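You operate a simulated robot arm through the tools that you are given. There is no shell and no other tool. Be economical: measure what you need, move in short steps, check, and stop when the job is done.

You run a simulated robot arm. Do the job below in one go: nothing can be reset, and whatever is moved stays where it is left.

Task
Open the left door of the grey cabinet, take the jar marked "rings" from the top of the grey cabinet and leave it on the upper shelf in the grey cabinet and shut the door again. Open the lower bench drawer, fetch the white spool from the the lower bench drawer and set it on the blue card, then shut the drawer. Put two of the yellow spools from the packing bench on the shelf under the repair bench. Fetch the white yarn cone from the packing bench and stand it on the top of the green cabinet. Put the black sensor on the top of the small grey cabinet. The order is free. Set down upright: jar, white spool, yellow spool, white yarn cone.
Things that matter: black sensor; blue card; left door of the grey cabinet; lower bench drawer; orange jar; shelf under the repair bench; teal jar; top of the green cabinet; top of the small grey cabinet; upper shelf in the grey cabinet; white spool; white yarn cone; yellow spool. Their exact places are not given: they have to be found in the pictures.

It is judged by the outcome, as a careful person would: the job done as asked, and still so three seconds after it is handed in. It fails if anything else is knocked over, pushed out of place, dropped, spilled or broken.

Robot
A 7-joint arm with a fingered hand on a trunk, on a base that drives. Base frame: it is fixed to the floor where the robot stands at the start and does not move with it; the origin is under the middle of the robot, x ahead of it, y to its left, z up. Units: m, degrees, N and s.
With the tool pointing down near the work surface it reaches from about 0.36 to 0.84 m from the robot's upright axis, wherever it stands. Its first joint turns from -115.0 to 115.0 degrees. Places, roughly: black sensor [-1.5, -3.75, 0.75]; blue card [1.75, -1.5, 0.75]; left door of the grey cabinet [3.6, 0.1, 0.4]; lower bench drawer [-0.7, -1.1, 0.6]; orange jar, teal jar [4, 0, 1]; shelf under the repair bench [1.2, 0.8, 0.4]; top of the green cabinet (133x18 cm) [-1.52, -3.98, 0.84]; top of the small grey cabinet (32x15 cm) [-1.76, -3.62, 1.14]; upper shelf in the grey cabinet [3.8, 0.3, 0.4]; white spool (6x6x8 cm) [-0.7, -1.2, 0.6]; white yarn cone [-1, -1.5, 0.75]; yellow spool [-1, -1.75, 0.75]. Payload 5 kg.
Tool frame: the origin (TCP) lies between the finger pads and is the grasp point; the fingertips stand 0.032 m ahead of it; z points along the fingers, y is the line along which they close. The gripper opens to 0.16 m. The gripper's body begins 0.089 m behind the TCP. The gripper is a hand of 4 fingers: y runs from the thumb to the fingers, the wrist lies at [0, 0, -0.267] in the tool frame, and closing takes about 1.5 s.
Orientation is that of the tool frame in the base frame, as a unit quaternion [w, x, y, z]. With the fingers straight down and closing along the base's y, the tool's x points along the base's -x, its y along +y and its z along -z.

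Tools
- The arm moves only by the tool jog_arm. Its argument "moves" is a list of rows, each a list of 7 numbers: the shift along the base's x, y, z in m, then the turn, a rotation vector about the base's x, y, z in degrees, then the gripper command, from -1 (fully open) to 1 (shut), values between in proportion. In form: [[dx, dy, dz, wx, wy, wz, jaw], ...]. A call has 1 to 10 rows; each row is the pose to reach, as a shift and turn from the pose commanded when the call began. A row lasts 0.2 s, in which the tool goes at most 0.05 m and 8.6 degrees; a call with a longer step from one row to the next is refused whole, and so is a gripper value outside its range. A pose out of reach is approached as far as the arm can. The call stops where the force on the tool passes 40 N (or 10 N more than at its start, if that is more) or the arm is blocked; 0.2 s more then pass. Each finger travels about 0.108 m/s and halts on what it meets, pressing with about 25 N; the grip force reading is that of the motor and also rises with nothing between the fingers. The clock runs only during rows and for 0.2 s after the last one: add rows that repeat a pose to give the fingers time. The reply holds the time, the measured pose of the TCP, the force on the tool along the base axes, the opening and the grip force, in the units named above and with some noise, with the torque about the TCP (base axes, N m) and any sound that the robot's microphone picked up.
- Cameras (640 x 400 px; columns grow to the right, rows downward): "scene" is now at [0.007, 0.1939, 1.3638]; the picture's right is [0.35, -0.94, -0.00], its down [-0.66, -0.25, -0.71] and it looks along [0.67, 0.25, -0.70] (base axes); focal length 248 px, centre (320, 200). "wrist" rides on the gripper at [0.08, -0.004, -0.114] in the tool frame; the picture's right is [0.05, 1.00, 0.00], its down [-0.82, 0.04, -0.58] and it looks along [-0.58, 0.03, 0.82] (tool axes); focal length 265 px, centre (320, 200).
- capture(camera): a new picture of that camera. No time passes.
- slide_trunk(by): slides the trunk up (or, below 0, down) by that many m; the arm and the scene camera ride with it, the base frame stays. It gives what a move gives, with no picture.
- drive_base(legs): drives the robot by 1 to 6 legs, each [ahead, turn to the left] in m and degrees, along the robot's own axes; the way and the turn of a leg run together, so that a leg with both is an arc; at most 1.5 m and 180 degrees a leg. The arm and the cameras ride along, it lands a little off, and it stops where it bumps. It gives what a move gives.
- preshape(shape): the hand has 4 fingers and takes this shape, open, in about a second: jaw (thumb against the fingers, like two jaws); tri (thumb and two fingers); tip (a fingertip pinch); poke (one finger out to press); point (the index stretched); flat (the hand flat); cup (the hand cupped); fist (a fist). The gripper value then closes the fingers along that shape, each until it touches; the sizes above hold for jaw. It gives what a move gives, with no picture.
- turn_head(pan, tilt): turns the head with the scene camera to pan (to the left, within 155 degrees either way) and tilt (down, from -29 to 69), counted from straight ahead of the robot. It gives what a move gives.
- point_at(camera, pixels): for up to 12 pixels [column, row] of the newest picture of that camera ("zoom" is the newest enlarged one), the place [x, y, z] in the base frame of the surface seen there, good to about 0.003 m, but the place of the scene camera against the robot may be out by one fixed shift of up to 0.025 m in any direction. No time passes.
- close_up(camera, box): a new picture of the part [left, top, right, bottom] of that camera's present view, enlarged. No time passes.
- job_done(): hands the job in; it is judged then, once.

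Work in short steps. Measure before you move; look again where a grasp or a placing could have gone wrong, and mend it. You have 322 turns and 190 pictures in all, those below and enlarged ones among them. Open the gripper and draw the arm clear of the work before you hand the job in, unless the task says otherwise; then end with one line.

The tools are called after ">>>" as name(argument=value, ...) on one line, values as JSON. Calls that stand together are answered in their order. jog_arm: Moves the arm, as the interface text tells. Its arguments: {"type":"object","properties":{"moves":{"type":"array","items":{"type":"array","items":{"type":"number"}}}},"required":["moves"]} The other tools are called the same way: slide_trunk (by) slides the trunk up or down; preshape (shape) gives the hand a shape; drive_base (legs) drives the base; turn_head (pan, tilt) turns the head that bears the scene camera; capture (camera) takes a picture; point_at (camera, pixels) gives the place of the surface under pixels of a picture; close_up (camera, box) takes an enlarged picture of a part of a camera's view; job_done () hands the job in.

At the start:

```text
time_s: 0.0
position: [0.5975, -0.1927, 0.7307]
orientation: [0.0, -0.001, 1.0, -0.001]
ft_force: [-0.1, 1.0, 1.3]
wrist_torque: [0.04, 0.0, -0.04]
finger_gap: 0.1598
gripper_force: 0.2
shape: jaw
trunk travel left (down, up): [-0.475, 0.515]
robot x, y, heading: [-0.0005, -0.0008, -0.2]
head pan, tilt: [20.6, 44.4]
```

scene: 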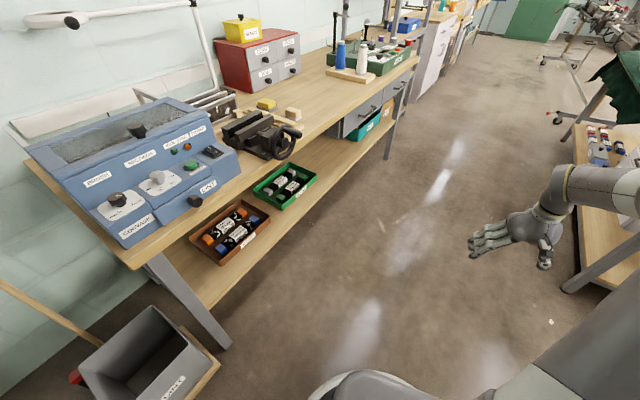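
wrist: 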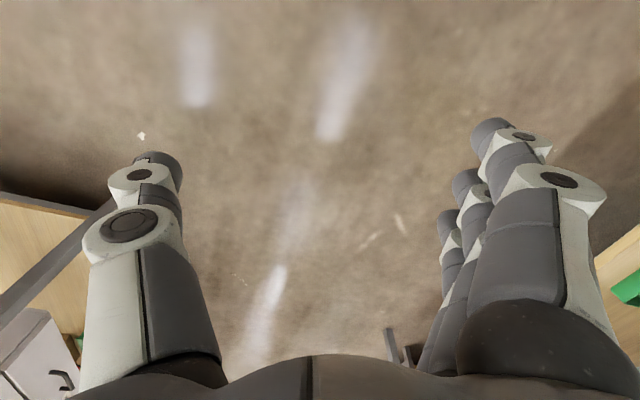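

The start pictures show the repair bench on the left with a shelf below it. I look around with the head to find the other places.

>>> turn_head(pan=0, tilt=15)

>>> capture(camera="scene")

>>> turn_head(pan=-60, tilt=25)

>>> capture(camera="scene")

>>> turn_head(pan=-125, tilt=25)

>>> capture(camera="scene")

```text
time_s: 0.9
position: [0.5979, -0.1934, 0.7297]
orientation: [0.0, 0.0, 1.0, 0.0]
ft_force: [-0.2, -0.1, 0.5]
wrist_torque: [0.02, 0.01, 0.02]
finger_gap: 0.1596
gripper_force: 0.0
shape: jaw
trunk travel left (down, up): [-0.475, 0.515]
robot x, y, heading: [-0.0006, 0.0026, 0.0]
head pan, tilt: [0.0, 15.0]
```

```text
187 pictures are left
```

scene: 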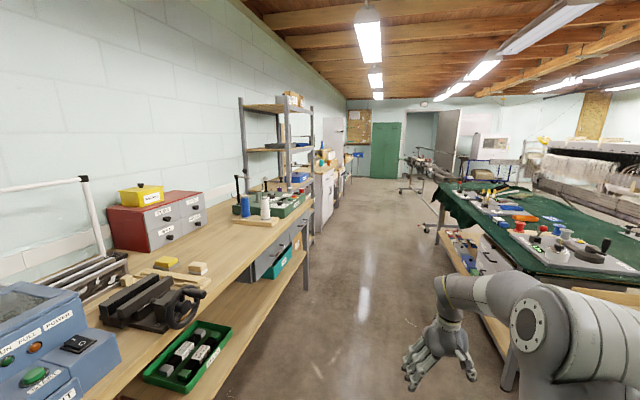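

```text
time_s: 2.2
position: [0.5975, -0.1929, 0.7295]
orientation: [0.0, 0.0, 1.0, -0.001]
ft_force: [0.7, -1.0, 0.0]
wrist_torque: [0.01, -0.01, 0.0]
finger_gap: 0.1598
gripper_force: 0.0
shape: jaw
trunk travel left (down, up): [-0.475, 0.515]
robot x, y, heading: [-0.003, -0.0008, 0.2]
head pan, tilt: [-60.0, 25.0]
```

```text
186 pictures are left
```

scene: 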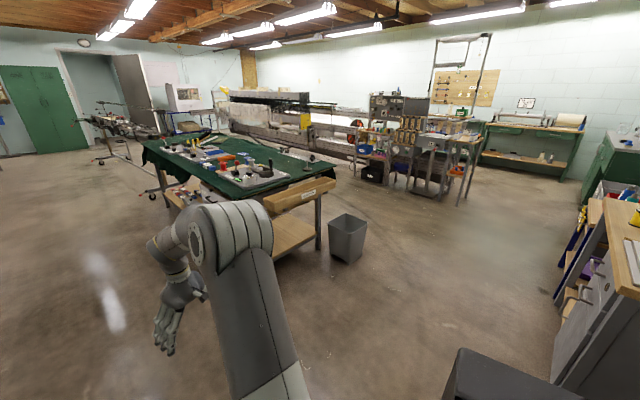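

```text
time_s: 3.6
position: [0.5986, -0.1927, 0.7298]
orientation: [0.0, -0.001, 1.0, 0.0]
ft_force: [-0.2, 0.3, -1.0]
wrist_torque: [-0.04, 0.02, -0.01]
finger_gap: 0.1596
gripper_force: 0.1
shape: jaw
trunk travel left (down, up): [-0.475, 0.515]
robot x, y, heading: [-0.0002, -0.0042, 0.1]
head pan, tilt: [-125.0, 25.0]
```

```text
185 pictures are left
```

scene: 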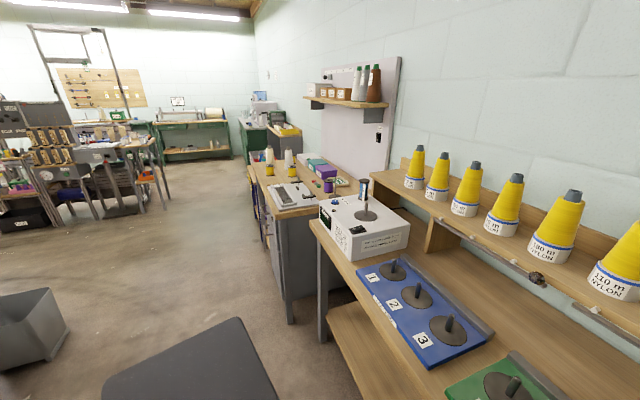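

The packing bench seems to be at columns 250-380, rows 150-300 of the last view. I zoom in there.

>>> close_up(camera="scene", box=[230, 80, 410, 240])

>>> point_at(camera="scene", pixels=[[269, 165], [289, 160], [295, 172], [275, 195], [300, 192], [340, 190], [290, 315], [320, 335], [270, 130], [372, 215]])

```text
2.50 times, centred on (320, 160) of scene
```

zoom: 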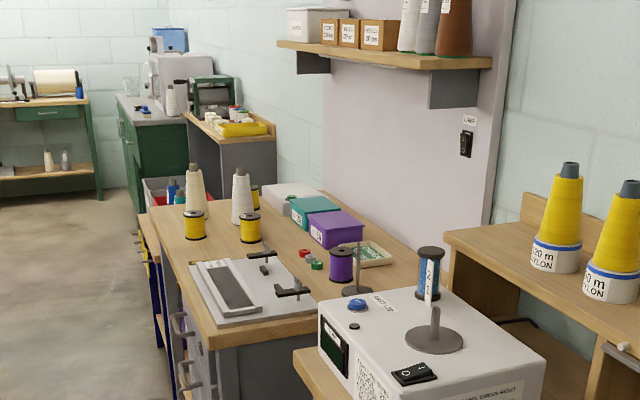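

```text
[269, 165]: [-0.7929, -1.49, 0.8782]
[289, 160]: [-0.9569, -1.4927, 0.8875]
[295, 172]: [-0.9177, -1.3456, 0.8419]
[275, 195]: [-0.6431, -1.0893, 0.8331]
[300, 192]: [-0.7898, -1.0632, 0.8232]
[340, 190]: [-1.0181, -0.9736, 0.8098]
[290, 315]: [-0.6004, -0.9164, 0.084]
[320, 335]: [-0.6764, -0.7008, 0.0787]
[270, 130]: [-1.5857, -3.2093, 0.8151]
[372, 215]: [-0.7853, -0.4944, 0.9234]
```

I locate floor obstacles (bin, table legs, bench front) in this view.

>>> point_at(camera="scene", pixels=[[30, 330], [50, 290], [180, 350], [240, 325], [265, 205], [255, 185], [320, 230], [245, 160], [200, 290]])

>>> turn_head(pan=-85, tilt=35)

>>> capture(camera="scene")

```text
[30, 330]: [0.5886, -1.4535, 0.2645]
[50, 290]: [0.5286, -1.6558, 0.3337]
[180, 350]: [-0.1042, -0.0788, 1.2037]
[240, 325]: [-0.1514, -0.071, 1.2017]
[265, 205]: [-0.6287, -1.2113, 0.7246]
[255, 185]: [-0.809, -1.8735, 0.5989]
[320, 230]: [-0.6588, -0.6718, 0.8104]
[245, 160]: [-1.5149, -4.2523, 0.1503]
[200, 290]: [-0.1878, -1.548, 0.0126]
```

```text
time_s: 4.7
position: [0.5994, -0.1926, 0.7296]
orientation: [0.0, 0.0, 1.0, -0.001]
ft_force: [-0.3, -0.5, -0.2]
wrist_torque: [0.03, 0.02, 0.0]
finger_gap: 0.1597
gripper_force: 0.0
shape: jaw
trunk travel left (down, up): [-0.475, 0.515]
robot x, y, heading: [0.003, 0.0014, -0.0]
head pan, tilt: [-85.0, 35.0]
```

```text
183 pictures are left
```

scene: 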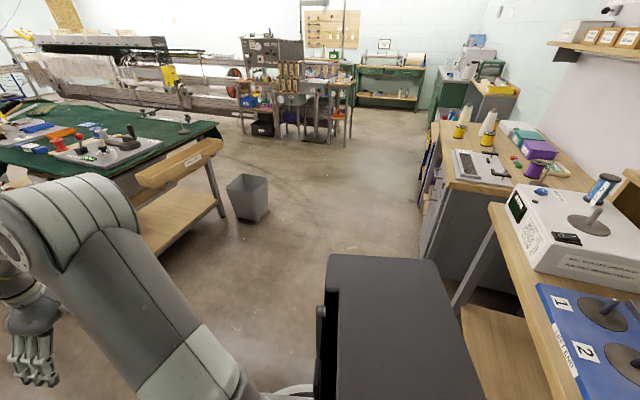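

The aisle between the packing bench (front x≈-0.6) and the bin (x≈0.45, y≈-1.6) is free. I raise the trunk and drive to face the packing bench.

>>> slide_trunk(by=0.42)

>>> drive_base(legs=[[0, -90], [1.2, 0], [0, -90]])

>>> turn_head(pan=0, tilt=45)

>>> capture(camera="scene")

```text
refused: 0.42 is not a number from -0.4 to 0.4
```

```text
time_s: 17.1
position: [-0.5933, -1.3889, 0.7259]
orientation: [0.009, 0.957, 0.289, 0.012]
ft_force: [10.7, -2.0, -0.3]
wrist_torque: [0.08, 0.42, -0.56]
finger_gap: 0.16
gripper_force: 0.2
shape: jaw
trunk travel left (down, up): [-0.475, 0.515]
robot x, y, heading: [-0.0036, -1.2074, -146.0]
head pan, tilt: [-85.0, 35.0]
stopped in leg 3: the force on the tool passed its limit at 55 N (the readings are from after the stop); the commanded pose is now the measured one
```

```text
time_s: 18.6
position: [-0.5948, -1.3878, 0.7263]
orientation: [0.008, 0.957, 0.29, 0.011]
ft_force: [21.8, -2.5, -0.8]
wrist_torque: [0.04, 0.78, -1.18]
finger_gap: 0.1599
gripper_force: 0.1
shape: jaw
trunk travel left (down, up): [-0.475, 0.515]
robot x, y, heading: [-0.0018, -1.2047, -146.2]
head pan, tilt: [0.0, 45.0]
```

```text
182 pictures are left
```

scene: 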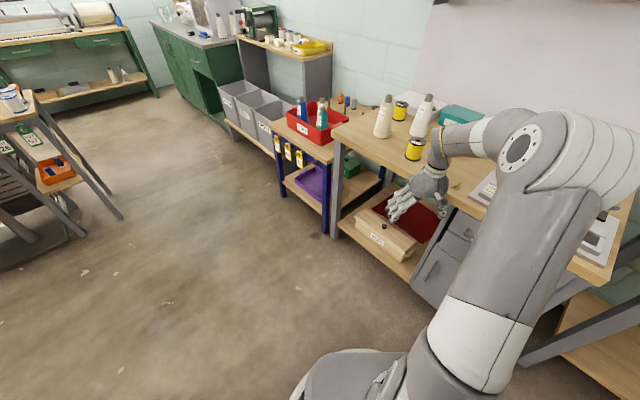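

The trunk slide was refused and the hand touched the bench's front edge with a light push; nothing appears displaced. I turn back and raise the trunk by an allowed amount.

>>> drive_base(legs=[[0, 30]])

>>> slide_trunk(by=0.4)

```text
time_s: 20.5
position: [-0.4204, -1.6667, 0.7254]
orientation: [0.004, 0.846, 0.533, 0.013]
ft_force: [0.7, -0.8, 0.4]
wrist_torque: [0.01, 0.02, 0.0]
finger_gap: 0.1601
gripper_force: 0.0
shape: jaw
trunk travel left (down, up): [-0.475, 0.515]
robot x, y, heading: [-0.0002, -1.2043, -115.6]
head pan, tilt: [0.0, 45.0]
```

```text
time_s: 24.4
position: [-0.4196, -1.6664, 1.1273]
orientation: [0.005, 0.846, 0.533, 0.012]
ft_force: [0.3, -0.1, -0.6]
wrist_torque: [-0.02, 0.02, 0.05]
finger_gap: 0.1598
gripper_force: 0.1
shape: jaw
trunk travel left (down, up): [-0.875, 0.115]
robot x, y, heading: [-0.0022, -1.2057, -115.4]
head pan, tilt: [0.0, 45.0]
```

Now the hand is at z 1.13, above everything on the bench. I turn to face the bench and look.

>>> drive_base(legs=[[0, -64.5]])

>>> capture(camera="scene")

```text
time_s: 27.7
position: [-0.5892, -1.0017, 1.1269]
orientation: [0.011, 1.0, -0.022, 0.008]
ft_force: [-0.2, 0.2, 0.1]
wrist_torque: [0.01, 0.05, 0.01]
finger_gap: 0.1601
gripper_force: 0.1
shape: jaw
trunk travel left (down, up): [-0.875, 0.115]
robot x, y, heading: [-0.0017, -1.2069, 177.6]
head pan, tilt: [0.0, 45.0]
```

```text
181 pictures are left
```

scene: 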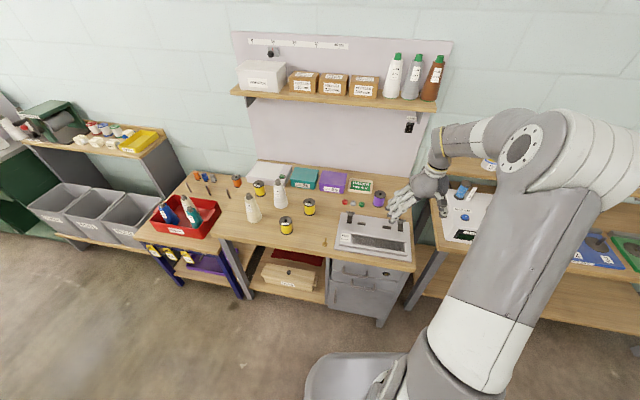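

I zoom in on the bench items and the drawer unit.

>>> close_up(camera="scene", box=[215, 150, 425, 330])

>>> point_at(camera="scene", pixels=[[279, 180], [253, 197], [286, 219], [309, 200], [259, 183], [286, 232], [309, 213], [280, 206], [253, 220], [300, 237], [360, 255], [412, 262]])

```text
2.22 times, centred on (320, 240) of scene
```

zoom: 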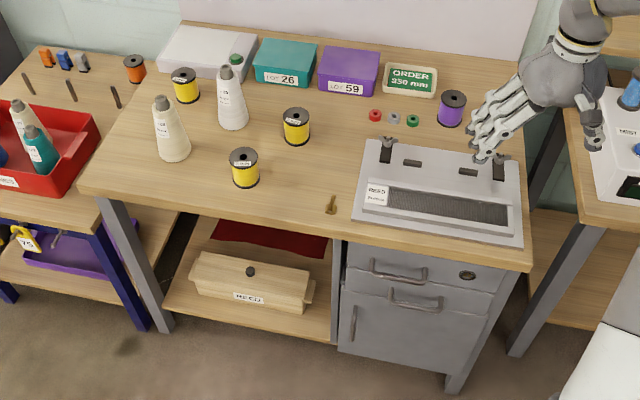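

```text
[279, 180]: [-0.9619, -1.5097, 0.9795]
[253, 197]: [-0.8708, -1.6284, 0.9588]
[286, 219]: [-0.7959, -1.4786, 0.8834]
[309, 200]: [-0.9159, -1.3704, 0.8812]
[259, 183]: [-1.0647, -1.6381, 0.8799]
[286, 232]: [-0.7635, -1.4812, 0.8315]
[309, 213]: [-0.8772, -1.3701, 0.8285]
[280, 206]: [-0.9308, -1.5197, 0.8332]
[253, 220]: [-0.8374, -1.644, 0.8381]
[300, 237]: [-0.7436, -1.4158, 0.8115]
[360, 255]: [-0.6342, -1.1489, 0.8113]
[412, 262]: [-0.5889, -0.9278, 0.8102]
```

I take a closer look at the drawer unit.

>>> close_up(camera="scene", box=[320, 240, 420, 330])

>>> point_at(camera="scene", pixels=[[350, 276], [357, 272], [372, 286], [368, 283], [332, 300], [385, 300], [373, 310], [395, 262], [340, 262], [344, 271]])

```text
4.44 times, centred on (370, 285) of scene
```

zoom: 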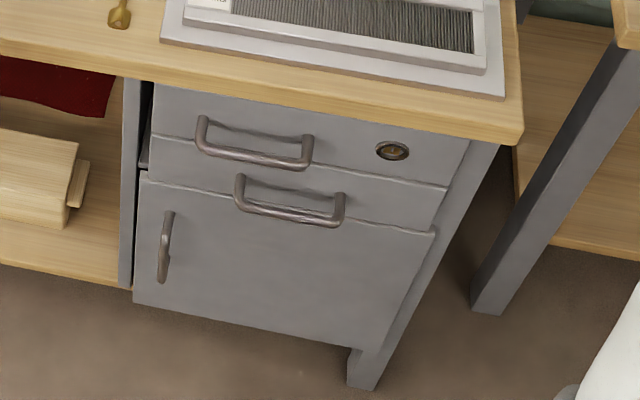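

```text
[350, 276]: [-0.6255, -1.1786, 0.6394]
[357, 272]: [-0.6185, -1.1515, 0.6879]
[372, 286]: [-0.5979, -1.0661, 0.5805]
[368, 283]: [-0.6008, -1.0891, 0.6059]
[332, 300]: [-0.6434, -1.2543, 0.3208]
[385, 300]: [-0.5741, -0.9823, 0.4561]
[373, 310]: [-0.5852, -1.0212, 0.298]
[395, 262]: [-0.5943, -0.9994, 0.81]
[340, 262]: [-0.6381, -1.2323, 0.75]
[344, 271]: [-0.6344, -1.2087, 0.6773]
```

I measure the lower drawer's handle in the zoomed picture.

>>> point_at(camera="zoom", pixels=[[240, 200], [290, 215], [338, 215], [342, 195], [240, 180], [270, 195], [165, 175], [440, 220], [160, 150], [460, 150], [300, 172]])

```text
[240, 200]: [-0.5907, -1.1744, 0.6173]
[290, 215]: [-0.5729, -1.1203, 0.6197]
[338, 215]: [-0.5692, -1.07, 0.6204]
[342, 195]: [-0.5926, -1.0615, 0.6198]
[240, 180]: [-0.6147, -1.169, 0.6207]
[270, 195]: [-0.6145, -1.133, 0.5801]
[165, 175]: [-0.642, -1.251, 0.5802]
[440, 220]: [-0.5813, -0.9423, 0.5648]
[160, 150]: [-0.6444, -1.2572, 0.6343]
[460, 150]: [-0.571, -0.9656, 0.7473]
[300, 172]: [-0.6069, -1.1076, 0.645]
```

The lower drawer handle is a bar along y at about (-0.58,-1.12,0.62), front skewed ≈11°. To reach it with a level hand I need to stand further back, so I check the space behind and the bin.

>>> turn_head(pan=130, tilt=55)

>>> capture(camera="scene")

```text
time_s: 29.8
position: [-0.5892, -1.0024, 1.1271]
orientation: [0.011, 1.0, -0.022, 0.008]
ft_force: [-0.3, -0.3, 0.1]
wrist_torque: [0.0, -0.02, -0.01]
finger_gap: 0.16
gripper_force: 0.2
shape: jaw
trunk travel left (down, up): [-0.875, 0.115]
robot x, y, heading: [-0.0039, -1.2095, 177.7]
head pan, tilt: [130.0, 55.0]
```

```text
178 pictures are left
```

scene: 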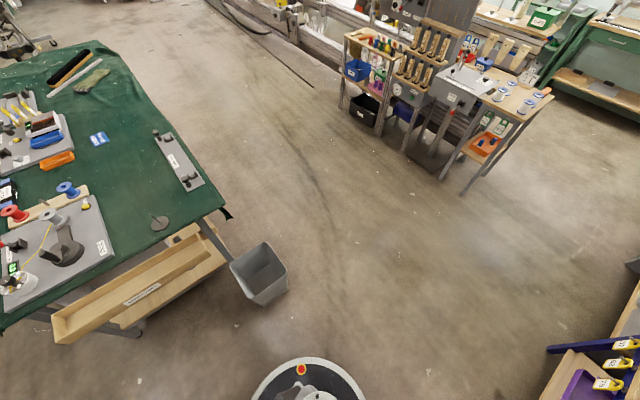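

I measure the bin, base, blue card and table edges.

>>> point_at(camera="scene", pixels=[[98, 139], [270, 304], [232, 270], [308, 362], [255, 390], [222, 208], [20, 330], [60, 335], [232, 262], [185, 160], [363, 385], [118, 50]])

>>> close_up(camera="scene", box=[0, 90, 230, 240])

```text
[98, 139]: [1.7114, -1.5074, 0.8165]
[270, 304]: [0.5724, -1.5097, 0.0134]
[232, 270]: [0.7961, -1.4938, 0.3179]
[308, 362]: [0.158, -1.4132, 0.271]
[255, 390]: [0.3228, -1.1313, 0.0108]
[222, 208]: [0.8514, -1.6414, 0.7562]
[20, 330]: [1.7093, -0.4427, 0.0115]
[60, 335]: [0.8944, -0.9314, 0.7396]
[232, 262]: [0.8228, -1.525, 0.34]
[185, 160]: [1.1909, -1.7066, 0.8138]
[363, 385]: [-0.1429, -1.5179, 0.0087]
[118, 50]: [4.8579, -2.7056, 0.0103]
```

```text
2.67 times, centred on (115, 165) of scene
```

zoom: 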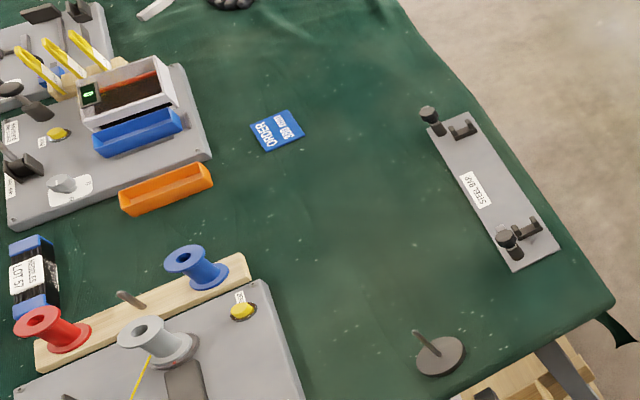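

Base radius ≈0.3. I reposition to about (0.33,-1.05) facing the bench, clear of the bin and the table.

>>> drive_base(legs=[[0, 28], [-0.37, 0], [0, -26]])

>>> turn_head(pan=0, tilt=45)

```text
time_s: 34.9
position: [-0.2716, -0.8725, 1.1257]
orientation: [0.011, 1.0, 0.008, 0.009]
ft_force: [0.3, -0.7, 0.0]
wrist_torque: [-0.07, 0.0, 0.02]
finger_gap: 0.1599
gripper_force: 0.1
shape: jaw
trunk travel left (down, up): [-0.875, 0.115]
robot x, y, heading: [0.3249, -1.0436, -178.9]
head pan, tilt: [130.0, 55.0]
```

```text
time_s: 37.0
position: [-0.2707, -0.8728, 1.1263]
orientation: [0.01, 1.0, 0.008, 0.008]
ft_force: [0.3, 0.1, 0.7]
wrist_torque: [0.0, 0.03, -0.01]
finger_gap: 0.16
gripper_force: 0.0
shape: jaw
trunk travel left (down, up): [-0.875, 0.115]
robot x, y, heading: [0.327, -1.0427, -179.0]
head pan, tilt: [0.0, 45.0]
```

Hand is at (-0.27,-0.87), in front of the bench edge. I lower the trunk and start turning the hand level.

>>> slide_trunk(by=-0.4)

>>> jog_arm(moves=[[0.01, -0.01, 0, -4.9, 4.9, -4.9, -1], [0.02, -0.02, 0, -9.8, 9.8, -9.8, -1], [0.03, -0.03, 0, -14.7, 14.7, -14.7, -1], [0.04, -0.04, 0, -19.6, 19.6, -19.6, -1], [0.05, -0.05, 0, -24.5, 24.5, -24.5, -1], [0.06, -0.06, 0, -29.4, 29.4, -29.4, -1], [0.06, -0.07, 0, -34.3, 34.3, -34.3, -1], [0.06, -0.08, 0, -39.2, 39.2, -39.2, -1], [0.06, -0.09, 0, -44.1, 44.1, -44.1, -1], [0.06, -0.1, 0, -49, 49, -49, -1]])

```text
time_s: 40.8
position: [-0.2712, -0.8728, 0.7252]
orientation: [0.011, 1.0, 0.008, 0.008]
ft_force: [-0.9, -0.4, -0.4]
wrist_torque: [0.02, 0.0, 0.02]
finger_gap: 0.1599
gripper_force: 0.0
shape: jaw
trunk travel left (down, up): [-0.475, 0.515]
robot x, y, heading: [0.3259, -1.0438, -178.8]
head pan, tilt: [0.0, 45.0]
```

```text
time_s: 43.0
position: [-0.2213, -0.9667, 0.726]
orientation: [0.399, 0.739, -0.377, -0.39]
ft_force: [-0.1, 0.3, 0.2]
wrist_torque: [-0.02, -0.04, 0.06]
finger_gap: 0.16
gripper_force: 0.1
shape: jaw
out of reach, approached as far as the arm can: row 10
trunk travel left (down, up): [-0.475, 0.515]
robot x, y, heading: [0.3286, -1.0434, -179.3]
head pan, tilt: [0.0, 45.0]
```

Row 10 was just past reach since the hand is close to the body. I finish the turn while moving outward and down to handle height.

>>> jog_arm(moves=[[-0.02, -0.02, -0.02, -3.1, 3.5, -5.4, -1], [-0.04, -0.04, -0.04, -6.2, 7, -10.8, -1], [-0.06, -0.06, -0.06, -9.3, 10.5, -16.1, -1], [-0.08, -0.08, -0.08, -12.4, 14, -21.5, -1], [-0.1, -0.1, -0.1, -15.6, 17.5, -26.9, -1], [-0.12, -0.12, -0.106, -18.7, 21, -32.3, -1], [-0.12, -0.14, -0.106, -18.7, 21, -32.3, -1]])

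>>> capture(camera="wrist")

>>> capture(camera="scene")

```text
time_s: 44.5
position: [-0.3494, -0.9432, 0.6616]
orientation: [-0.373, -0.414, 0.528, 0.64]
ft_force: [-0.3, 0.1, -0.4]
wrist_torque: [-0.01, -0.03, -0.01]
finger_gap: 0.16
gripper_force: 0.1
shape: jaw
out of reach, approached as far as the arm can: row 1
trunk travel left (down, up): [-0.475, 0.515]
robot x, y, heading: [0.3269, -1.0443, -179.1]
head pan, tilt: [0.0, 45.0]
stopped in row 7: the arm was blocked; the commanded pose is now the measured one
```

```text
176 pictures are left
```

wrist: 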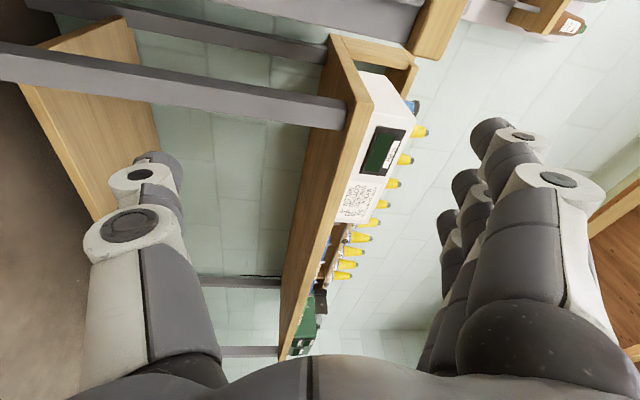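

```text
175 pictures are left
```

scene: 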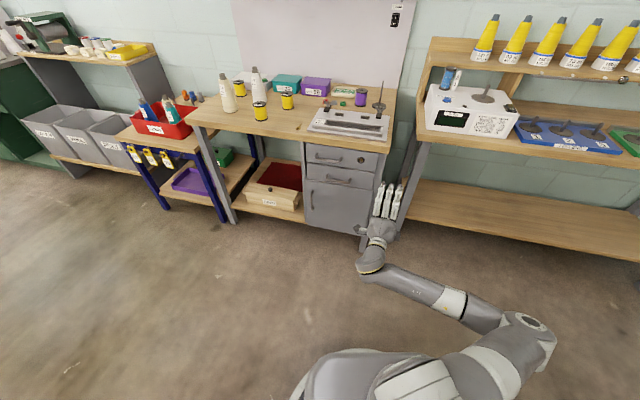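

The arm is blocked at a joint limit with this roll. I roll the hand the other way: first to level with closing axis horizontal.

>>> jog_arm(moves=[[0, 0, 0, 8, -2, 1.4, -1], [0, 0, 0, 16, -4, 2.8, -1], [0, 0, 0, 24, -6, 4.1, -1], [0, 0, 0, 32, -8, 5.5, -1], [0, -0.01, 0, 40, -10, 6.9, -1], [0, -0.02, 0, 48, -12, 8.3, -1], [0, -0.03, 0, 56, -14, 9.7, -1], [0, -0.04, 0, 64, -16, 11, -1], [0, -0.05, 0, 72, -18, 12.4, -1], [0, -0.06, 0, 79.9, -20.1, 13.8, -1]])

```text
time_s: 46.8
position: [-0.3484, -1.0056, 0.657]
orientation: [-0.001, 0.708, -0.004, -0.706]
ft_force: [0.7, 0.3, 0.6]
wrist_torque: [0.01, -0.01, 0.07]
finger_gap: 0.1601
gripper_force: 0.1
shape: jaw
trunk travel left (down, up): [-0.475, 0.515]
robot x, y, heading: [0.3297, -1.0433, -179.1]
head pan, tilt: [0.0, 45.0]
```

That pose is easy. I continue rolling the same way to bring the closing axis vertical.

>>> jog_arm(moves=[[0, 0, 0, 8.4, -0.8, -0.8, -1], [0, 0, 0, 16.8, -1.6, -1.6, -1], [0, 0, 0, 25.2, -2.4, -2.4, -1], [0, 0, 0, 33.6, -3.2, -3.2, -1], [0, 0, 0, 42, -4, -4, -1], [0, 0, 0, 50.4, -4.8, -4.8, -1], [0, 0, 0, 58.8, -5.6, -5.6, -1], [0, 0, 0, 67.2, -6.4, -6.4, -1], [0, 0, 0, 75.6, -7.2, -7.2, -1], [0, 0, 0, 84, -8.1, -8.1, -1]])

>>> jog_arm(moves=[[0, 0, 0, 5.6, -0.6, -0.6, -1]])

>>> capture(camera="wrist")

```text
time_s: 49.0
position: [-0.3489, -1.0066, 0.6591]
orientation: [-0.518, 0.569, 0.424, -0.478]
ft_force: [0.2, 0.1, 1.0]
wrist_torque: [-0.01, -0.01, 0.03]
finger_gap: 0.1599
gripper_force: 0.0
shape: jaw
trunk travel left (down, up): [-0.475, 0.515]
robot x, y, heading: [0.3232, -1.0442, -179.0]
head pan, tilt: [0.0, 45.0]
```

```text
time_s: 49.4
position: [-0.35, -1.0054, 0.6596]
orientation: [-0.546, 0.547, 0.446, -0.452]
ft_force: [0.0, -0.4, -0.8]
wrist_torque: [-0.03, 0.01, 0.02]
finger_gap: 0.1598
gripper_force: 0.0
shape: jaw
trunk travel left (down, up): [-0.475, 0.515]
robot x, y, heading: [0.3272, -1.0432, -179.0]
head pan, tilt: [0.0, 45.0]
```

```text
174 pictures are left
```

wrist: 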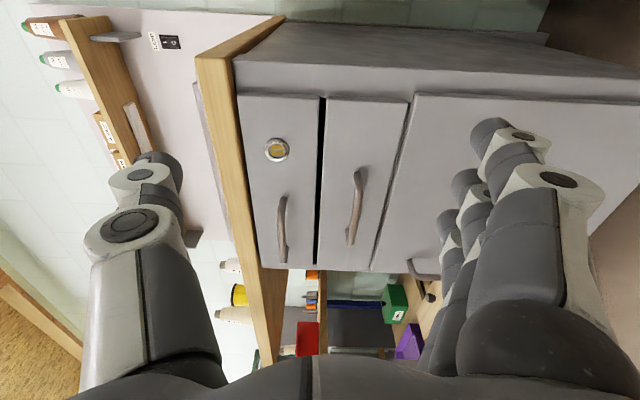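

The wrist view shows both handles clearly; the lower drawer's is at (355,208). I measure it with the wrist camera.

>>> point_at(camera="wrist", pixels=[[360, 180], [359, 205], [354, 232], [284, 205], [285, 240], [335, 210], [340, 120], [375, 230], [330, 240], [320, 160], [400, 150]])

```text
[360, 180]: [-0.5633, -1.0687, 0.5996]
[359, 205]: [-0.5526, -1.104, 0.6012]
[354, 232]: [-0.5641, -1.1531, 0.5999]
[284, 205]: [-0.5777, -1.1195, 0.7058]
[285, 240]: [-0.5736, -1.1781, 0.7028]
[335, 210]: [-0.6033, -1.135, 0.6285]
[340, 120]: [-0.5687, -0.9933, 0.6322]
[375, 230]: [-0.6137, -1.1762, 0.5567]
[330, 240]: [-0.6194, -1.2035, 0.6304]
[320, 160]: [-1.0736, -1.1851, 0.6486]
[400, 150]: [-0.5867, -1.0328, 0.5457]
```

Bar centre is (-0.553,-1.11,0.60), face ≈4 cm behind. I move to a standoff with the fingers partly closed.

>>> jog_arm(moves=[[-0.02, -0.03, -0.015, 0, 0, 0, -0.5], [-0.05, -0.06, -0.03, 0, 0, 0, 0], [-0.08, -0.09, -0.045, 0, 0, 0, 0.1], [-0.1, -0.12, -0.0596, 0, 0, 0, 0.1], [-0.12, -0.122, -0.0596, 0, 0, 0, 0.1], [-0.12, -0.122, -0.0596, 0, 0, 0, 0.1]])

>>> capture(camera="wrist")

```text
time_s: 50.8
position: [-0.4697, -1.126, 0.5981]
orientation: [-0.546, 0.548, 0.445, -0.452]
ft_force: [-0.3, -0.4, 0.5]
wrist_torque: [0.0, -0.04, 0.02]
finger_gap: 0.0726
gripper_force: 0.1
shape: jaw
trunk travel left (down, up): [-0.475, 0.515]
robot x, y, heading: [0.3282, -1.0428, -179.2]
head pan, tilt: [0.0, 45.0]
```

```text
173 pictures are left
```

wrist: 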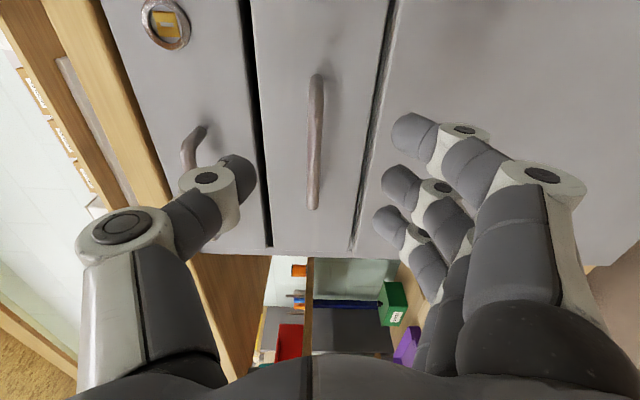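

The bar sits centred between thumb and fingers. I narrow a bit, advance 7.5 cm and close on it.

>>> jog_arm(moves=[[0, 0, 0.002, 0, 0, 0, 0.3], [-0.035, 0.007, 0.002, 0, 0, 0, 0.35], [-0.06, 0.012, 0.002, 0, 0, 0, 0.35], [-0.074, 0.015, 0.002, 0, 0, 0, 0.35], [-0.074, 0.015, 0.002, 0, 0, 0, 0.7], [-0.074, 0.015, 0.002, 0, 0, 0, 1], [-0.074, 0.015, 0.002, 0, 0, 0, 1], [-0.074, 0.015, 0.002, 0, 0, 0, 1]])

>>> capture(camera="wrist")

```text
time_s: 52.5
position: [-0.545, -1.1137, 0.6012]
orientation: [-0.546, 0.548, 0.445, -0.451]
ft_force: [-2.9, 0.3, 0.1]
wrist_torque: [-0.04, -0.08, -0.01]
finger_gap: 0.0062
gripper_force: 24.6
shape: jaw
trunk travel left (down, up): [-0.475, 0.515]
robot x, y, heading: [0.3264, -1.0407, -179.4]
head pan, tilt: [0.0, 45.0]
```

```text
172 pictures are left
```

wrist: 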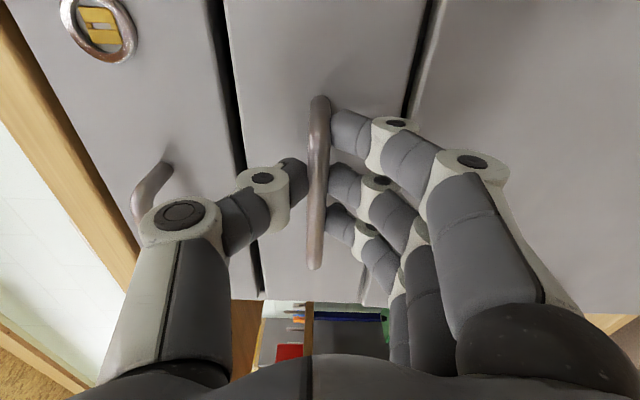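

Gripped on the bar (gap 6 mm, 25 N). I pull gently along the drawer normal.

>>> jog_arm(moves=[[0.02, -0.004, 0, 0, 0, 0, 1], [0.045, -0.009, 0, 0, 0, 0, 1], [0.07, -0.014, 0, 0, 0, 0, 1], [0.095, -0.019, 0, 0, 0, 0, 1], [0.12, -0.025, 0, 0, 0, 0, 1], [0.145, -0.03, 0, 0, 0, 0, 1], [0.17, -0.035, 0, 0, 0, 0, 1], [0.19, -0.039, 0, 0, 0, 0, 1]])

>>> capture(camera="scene")

```text
time_s: 54.4
position: [-0.3556, -1.1588, 0.6002]
orientation: [-0.544, 0.545, 0.448, -0.454]
ft_force: [-8.5, -36.5, 1.6]
wrist_torque: [0.0, 0.0, 0.54]
finger_gap: 0.0063
gripper_force: 24.5
shape: jaw
trunk travel left (down, up): [-0.475, 0.515]
robot x, y, heading: [0.3245, -1.0408, -179.0]
head pan, tilt: [0.0, 45.0]
```

```text
171 pictures are left
```

scene: 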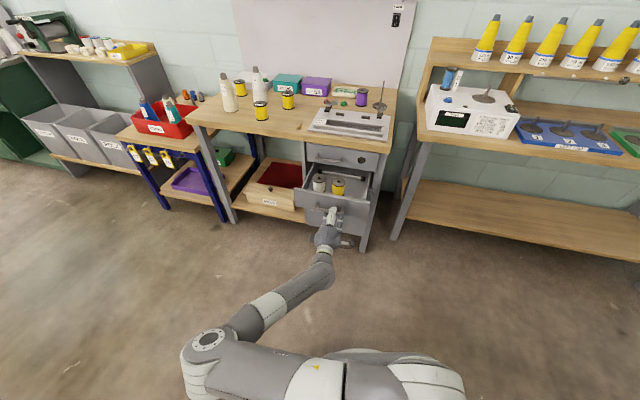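

The drawer is open ~0.19 m, white and yellow spools visible. I release the handle and back off a little, then zoom.

>>> jog_arm(moves=[[0, -0.006, 0, 0, 0, 0, 1], [0, -0.006, 0, 0, 0, 0, 0.6], [0, -0.006, 0, 0, 0, 0, 0.4], [0, -0.006, 0, 0, 0, 0, 0.4], [0.03, -0.012, 0, 0, 0, 0, 0.4], [0.06, -0.018, 0, 0, 0, 0, 0.4]])

>>> close_up(camera="scene", box=[280, 130, 400, 250])

```text
time_s: 55.8
position: [-0.294, -1.1685, 0.6049]
orientation: [-0.546, 0.548, 0.443, -0.453]
ft_force: [-1.2, -0.1, -0.1]
wrist_torque: [0.01, 0.02, 0.01]
finger_gap: 0.0478
gripper_force: 0.0
shape: jaw
trunk travel left (down, up): [-0.475, 0.515]
robot x, y, heading: [0.3262, -1.0404, -179.0]
head pan, tilt: [0.0, 45.0]
```

```text
3.33 times, centred on (340, 190) of scene
```

zoom: 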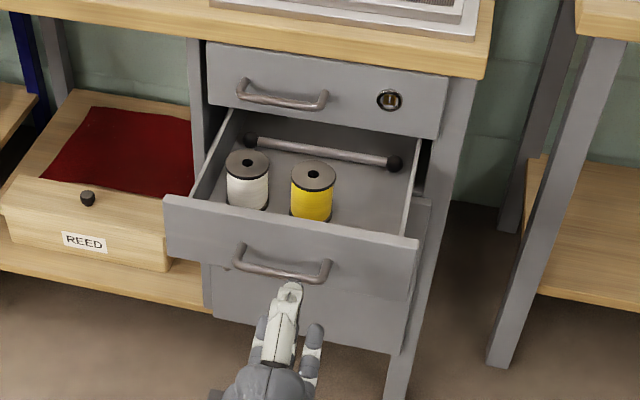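

I measure the white spool, its yellow neighbour, and the drawer edges.

>>> point_at(camera="zoom", pixels=[[240, 168], [256, 168], [248, 178], [248, 152], [314, 186], [248, 205], [180, 205], [300, 225], [410, 245], [232, 115], [320, 150], [350, 95]])

```text
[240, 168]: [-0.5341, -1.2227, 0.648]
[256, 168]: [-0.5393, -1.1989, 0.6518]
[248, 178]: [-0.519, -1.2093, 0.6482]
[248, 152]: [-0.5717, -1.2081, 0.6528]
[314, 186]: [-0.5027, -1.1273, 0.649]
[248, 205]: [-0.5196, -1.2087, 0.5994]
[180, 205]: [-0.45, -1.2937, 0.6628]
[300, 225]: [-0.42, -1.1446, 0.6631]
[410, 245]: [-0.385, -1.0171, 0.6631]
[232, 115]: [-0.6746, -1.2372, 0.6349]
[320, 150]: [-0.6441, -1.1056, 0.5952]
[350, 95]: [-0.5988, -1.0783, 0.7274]
```

There is little room behind the spool, so I regrip the handle and pull the drawer about 8 cm more.

>>> jog_arm(moves=[[-0.035, 0.008, -0.003, 0, 0, 0, 0.4], [-0.062, 0.012, -0.003, 0, 0, 0, 0.4], [-0.062, 0.012, -0.003, 0, 0, 0, 1], [-0.062, 0.012, -0.003, 0, 0, 0, 1], [-0.062, 0.012, -0.003, 0, 0, 0, 1], [-0.04, 0.006, -0.003, 0, 0, 0, 1], [-0.018, 0.001, -0.003, 0, 0, 0, 1], [0.004, -0.004, -0.003, 0, 0, 0, 1], [0.02, -0.008, -0.003, 0, 0, 0, 1]])

```text
time_s: 56.5
position: [-0.351, -1.2058, 0.6139]
orientation: [-0.498, 0.582, 0.422, -0.485]
ft_force: [0.8, 0.2, -2.8]
wrist_torque: [-0.02, -0.07, 0.01]
finger_gap: 0.0054
gripper_force: 4.4
shape: jaw
trunk travel left (down, up): [-0.475, 0.515]
robot x, y, heading: [0.3243, -1.0436, -179.1]
head pan, tilt: [0.0, 45.0]
stopped in row 3: the arm was blocked; the commanded pose is now the measured one
```

The arm got blocked and shifted; I look at it.

>>> capture(camera="wrist")

>>> close_up(camera="scene", box=[220, 130, 440, 330])

```text
169 pictures are left
```

wrist: 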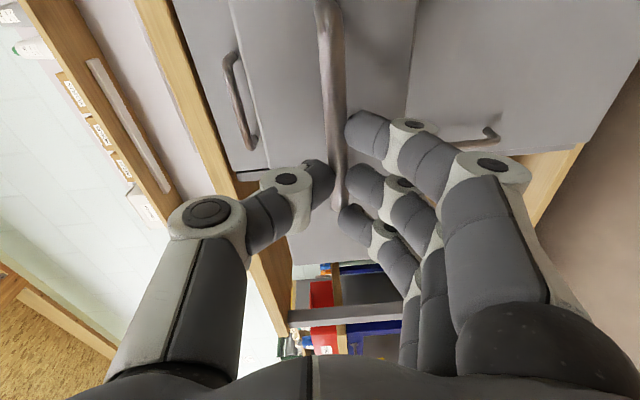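

```text
2.00 times, centred on (330, 230) of scene
```

zoom: 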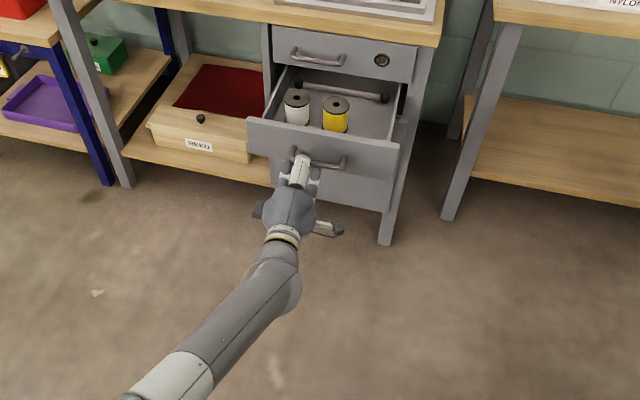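

The hand is still around the bar's left end. I close and pull with the arm in small steps.

>>> jog_arm(moves=[[0, 0, 0, 0, 0, 0, 1], [0, 0, 0, 0, 0, 0, 1], [0.015, -0.0035, 0, 0, 0, 0, 1], [0.03, -0.007, 0, 0, 0, 0, 1], [0.045, -0.0105, 0, 0, 0, 0, 1], [0.06, -0.014, 0, 0, 0, 0, 1], [0.08, -0.019, 0, 0, 0, 0, 1]])

>>> close_up(camera="scene", box=[220, 130, 440, 330])

```text
time_s: 57.9
position: [-0.2949, -1.2425, 0.6242]
orientation: [-0.45, 0.633, 0.382, -0.501]
ft_force: [-0.7, 0.2, -0.8]
wrist_torque: [0.02, 0.0, -0.01]
finger_gap: 0.0003
gripper_force: 25.3
shape: jaw
trunk travel left (down, up): [-0.475, 0.515]
robot x, y, heading: [0.3264, -1.0425, -179.1]
head pan, tilt: [0.0, 45.0]
stopped in row 6: the arm was blocked; the commanded pose is now the measured one
```

```text
2.00 times, centred on (330, 230) of scene
```

zoom: 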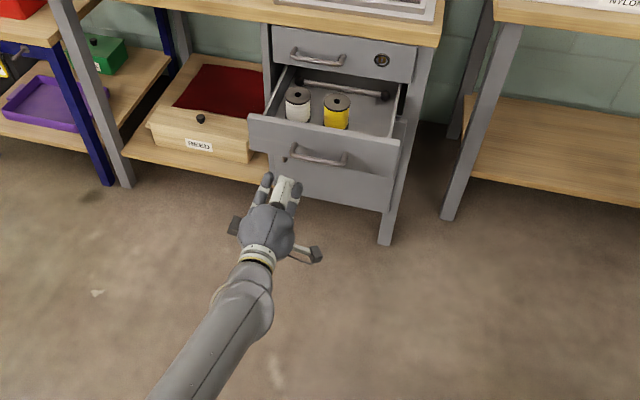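

The hand slipped off due to a joint limit. Better: go back to fingers-down and hook the drawer front from inside; first unroll the hand while rising.

>>> jog_arm(moves=[[0.03, 0, 0.02, -8, 1.3, 0.7, 1], [0.03, 0.02, 0.04, -16, 2.5, 1.3, 1], [0.03, 0.04, 0.06, -24.1, 3.8, 2, 1], [0.03, 0.06, 0.08, -32.1, 5.1, 2.6, 1], [0.03, 0.08, 0.1, -40.2, 6.3, 3.3, 1], [0.03, 0.1, 0.12, -48.2, 7.6, 3.9, 1], [0.03, 0.12, 0.14, -56.2, 8.9, 4.6, 1], [0.03, 0.14, 0.16, -64.3, 10.1, 5.2, 1], [0.03, 0.15, 0.18, -72.3, 11.4, 5.9, 1]])

```text
time_s: 59.9
position: [-0.2874, -1.0965, 0.8002]
orientation: [-0.001, 0.708, -0.002, -0.707]
ft_force: [0.1, 0.0, -1.0]
wrist_torque: [-0.03, 0.0, 0.03]
finger_gap: 0.0007
gripper_force: 24.4
shape: jaw
out of reach, approached as far as the arm can: row 7, 8, 9
trunk travel left (down, up): [-0.475, 0.515]
robot x, y, heading: [0.3291, -1.0424, -179.3]
head pan, tilt: [0.0, 45.0]
```

Now I tilt the hand down.

>>> jog_arm(moves=[[0, 0, 0, 0, -8.5, 0, 1], [0, 0, 0, 0, -17, 0, 1], [0, 0, 0, 0, -25.5, 0, 1], [0, 0, 0, 0, -34, 0, 1], [0, 0, 0, 0, -42.5, 0, 1], [-0.02, 0, 0, 0, -51, 0, 1], [-0.04, 0, 0, 0, -59.5, 0, 1], [-0.06, 0, 0, 0, -68, 0, 1], [-0.08, 0, 0, 0, -76.5, 0, 1], [-0.1, 0, 0, 0, -85, 0, 1]])

>>> jog_arm(moves=[[0, 0, 0, 0, -5, 0, 1], [-0.02, -0.01, 0, 0, -5, 7, 1], [-0.04, -0.02, 0, 0, -5, 14, 1], [-0.04, -0.04, 0, 0, -5, 14, 1]])

>>> capture(camera="wrist")

```text
time_s: 62.1
position: [-0.3859, -1.0972, 0.7989]
orientation: [-0.002, 0.999, -0.001, -0.042]
ft_force: [0.8, -1.0, 1.2]
wrist_torque: [0.02, 0.03, 0.02]
finger_gap: 0.0005
gripper_force: 25.2
shape: jaw
out of reach, approached as far as the arm can: row 1, 6
trunk travel left (down, up): [-0.475, 0.515]
robot x, y, heading: [0.3271, -1.0408, -179.1]
head pan, tilt: [0.0, 45.0]
```

```text
time_s: 63.1
position: [-0.425, -1.1391, 0.7965]
orientation: [0.004, 0.993, 0.122, 0.001]
ft_force: [-0.4, 0.1, -0.8]
wrist_torque: [0.01, -0.01, 0.04]
finger_gap: 0.0005
gripper_force: 24.7
shape: jaw
trunk travel left (down, up): [-0.475, 0.515]
robot x, y, heading: [0.3263, -1.0419, -179.0]
head pan, tilt: [0.0, 45.0]
```

```text
166 pictures are left
```

wrist: 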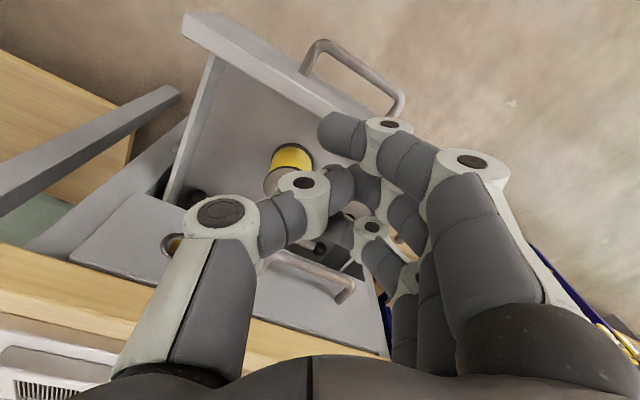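

I had turned the yaw the wrong way; I rotate to align the closing axis with the drawer's normal (fingers toward the robot).

>>> jog_arm(moves=[[0, 0, 0, 0, 0, 7.9, 1], [0, 0, 0, 0, 0, 15.7, 1], [0, 0, 0, 0, 0, 23.6, 1], [0, 0, 0, 0, 0, 31.4, 1], [0, 0, 0, 0, 0, 39.2, 1], [0, 0, 0, 0, 0, 47, 1], [0, 0, 0, 0, 0, 54.9, 1], [0.0, 0, 0, 0, 0, 62.7, 1]])

>>> capture(camera="wrist")

```text
time_s: 64.9
position: [-0.4265, -1.1379, 0.7977]
orientation: [0.004, 0.784, 0.621, 0.003]
ft_force: [-0.4, 0.0, 0.3]
wrist_torque: [-0.01, -0.01, -0.02]
finger_gap: 0.0007
gripper_force: 25.0
shape: jaw
trunk travel left (down, up): [-0.475, 0.515]
robot x, y, heading: [0.3271, -1.0422, -178.8]
head pan, tilt: [0.0, 45.0]
```

```text
165 pictures are left
```

wrist: 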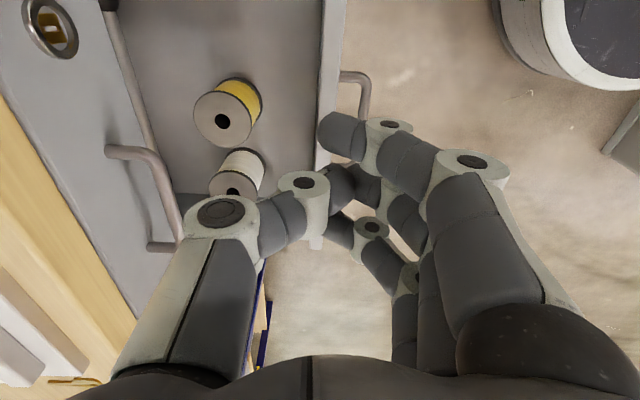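

Great view. I measure spools, the front panel and the upper handle with the wrist camera.

>>> point_at(camera="wrist", pixels=[[222, 105], [225, 138], [205, 125], [240, 130], [222, 180], [250, 180], [240, 165], [335, 60], [322, 60], [345, 60], [160, 160], [290, 100]])

```text
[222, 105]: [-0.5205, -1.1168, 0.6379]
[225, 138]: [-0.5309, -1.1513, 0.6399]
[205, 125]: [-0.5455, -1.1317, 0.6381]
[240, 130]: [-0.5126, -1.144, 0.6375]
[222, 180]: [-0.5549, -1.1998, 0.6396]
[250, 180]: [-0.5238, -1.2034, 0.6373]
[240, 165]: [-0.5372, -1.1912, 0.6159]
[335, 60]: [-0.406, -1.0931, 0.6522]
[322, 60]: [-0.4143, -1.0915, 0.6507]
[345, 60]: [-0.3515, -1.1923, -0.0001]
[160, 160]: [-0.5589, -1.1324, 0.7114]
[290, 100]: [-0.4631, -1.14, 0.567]
```

I insert the closed fingers between spools and front panel at about (-0.463,-1.168) and stop with tips ~4 cm below the panel top.

>>> jog_arm(moves=[[-0.037, -0.03, 0, 0, 0, 0, 1], [-0.037, -0.03, -0.045, 0, 0, 0, 1], [-0.037, -0.03, -0.09, 0, 0, 0, 1], [-0.037, -0.03, -0.13, 0, 0, 0, 1], [-0.037, -0.03, -0.157, 0, 0, 0, 1]])

>>> capture(camera="wrist")

```text
time_s: 66.1
position: [-0.46, -1.169, 0.6404]
orientation: [0.004, 0.785, 0.62, 0.004]
ft_force: [0.4, 0.7, -0.2]
wrist_torque: [-0.04, 0.0, 0.0]
finger_gap: 0.0007
gripper_force: 24.8
shape: jaw
trunk travel left (down, up): [-0.475, 0.515]
robot x, y, heading: [0.3265, -1.0402, -178.7]
head pan, tilt: [0.0, 45.0]
```

```text
164 pictures are left
```

wrist: 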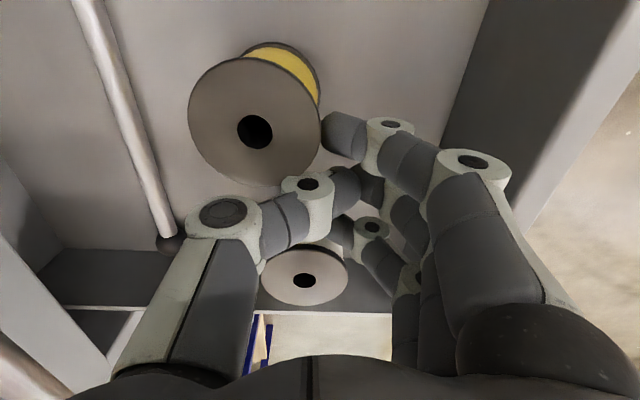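

Fingers are inside, no contact. I pull along the drawer normal in small steps.

>>> jog_arm(moves=[[0.015, -0.0035, 0, 0, 0, 0, 1], [0.03, -0.007, 0, 0, 0, 0, 1], [0.045, -0.0105, 0, 0, 0, 0, 1], [0.06, -0.014, 0, 0, 0, 0, 1], [0.075, -0.0175, 0, 0, 0, 0, 1], [0.09, -0.021, 0, 0, 0, 0, 1], [0.105, -0.0245, 0, 0, 0, 0, 1]])

>>> capture(camera="wrist")

```text
time_s: 67.2
position: [-0.4097, -1.1784, 0.6488]
orientation: [-0.003, 0.788, 0.615, -0.008]
ft_force: [-19.8, 2.5, 7.1]
wrist_torque: [-0.05, -0.47, -0.17]
finger_gap: 0.0
gripper_force: 24.5
shape: jaw
trunk travel left (down, up): [-0.475, 0.515]
robot x, y, heading: [0.3281, -1.0419, -179.0]
head pan, tilt: [0.0, 45.0]
stopped in row 5: the force on the tool passed its limit at 47 N (the readings are from after the stop); the commanded pose is now the measured one
```

```text
163 pictures are left
```

wrist: 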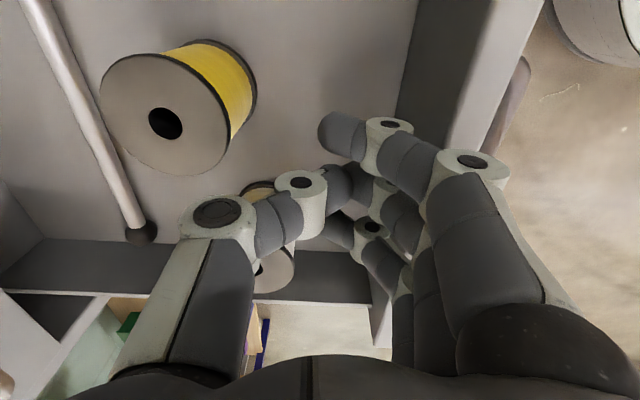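

The pull met 47 N. I check whether the drawer moved by measuring panel and spool.

>>> point_at(camera="wrist", pixels=[[165, 122], [125, 75], [205, 150], [455, 60], [490, 60], [275, 270], [140, 230], [80, 130], [350, 295]])

>>> close_up(camera="scene", box=[270, 120, 400, 240])

```text
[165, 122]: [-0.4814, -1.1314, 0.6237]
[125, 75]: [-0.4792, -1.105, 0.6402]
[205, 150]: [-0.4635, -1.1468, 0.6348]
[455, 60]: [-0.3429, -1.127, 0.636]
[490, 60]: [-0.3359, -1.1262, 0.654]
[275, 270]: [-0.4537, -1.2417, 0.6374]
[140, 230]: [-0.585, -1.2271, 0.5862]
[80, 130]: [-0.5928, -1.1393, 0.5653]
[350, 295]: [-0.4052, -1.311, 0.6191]
```

```text
3.33 times, centred on (335, 180) of scene
```

zoom: 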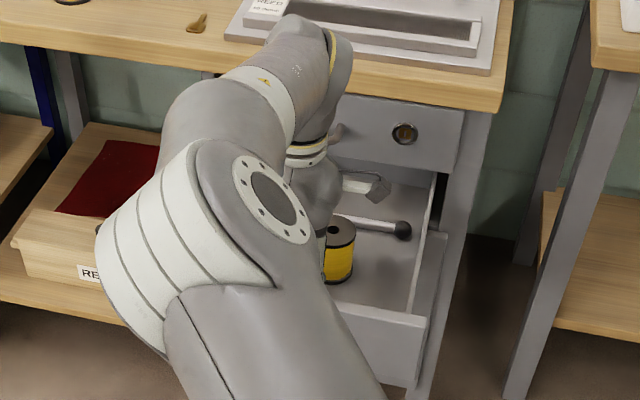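

The drawer has opened ~6 cm more, which gives enough room. I back the fingers off the panel, rise and look again.

>>> jog_arm(moves=[[-0.012, 0.003, 0, 0, 0, 0, 1], [-0.012, 0.003, 0.045, 0, 0, 0, 1], [-0.012, 0.003, 0.09, 0, 0, 0, 1], [-0.012, -0.03, 0.135, 0, 0, 0, 0.5], [-0.012, -0.03, 0.16, 0, 0, 0, 0], [-0.012, -0.03, 0.16, 0, 0, 0, -0.3]])

>>> capture(camera="wrist")

```text
refused: row 4 steps farther than a row can; nothing moved
```

```text
161 pictures are left
```

wrist: 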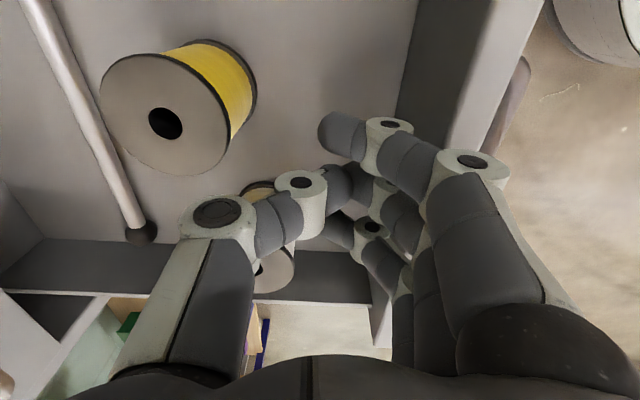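

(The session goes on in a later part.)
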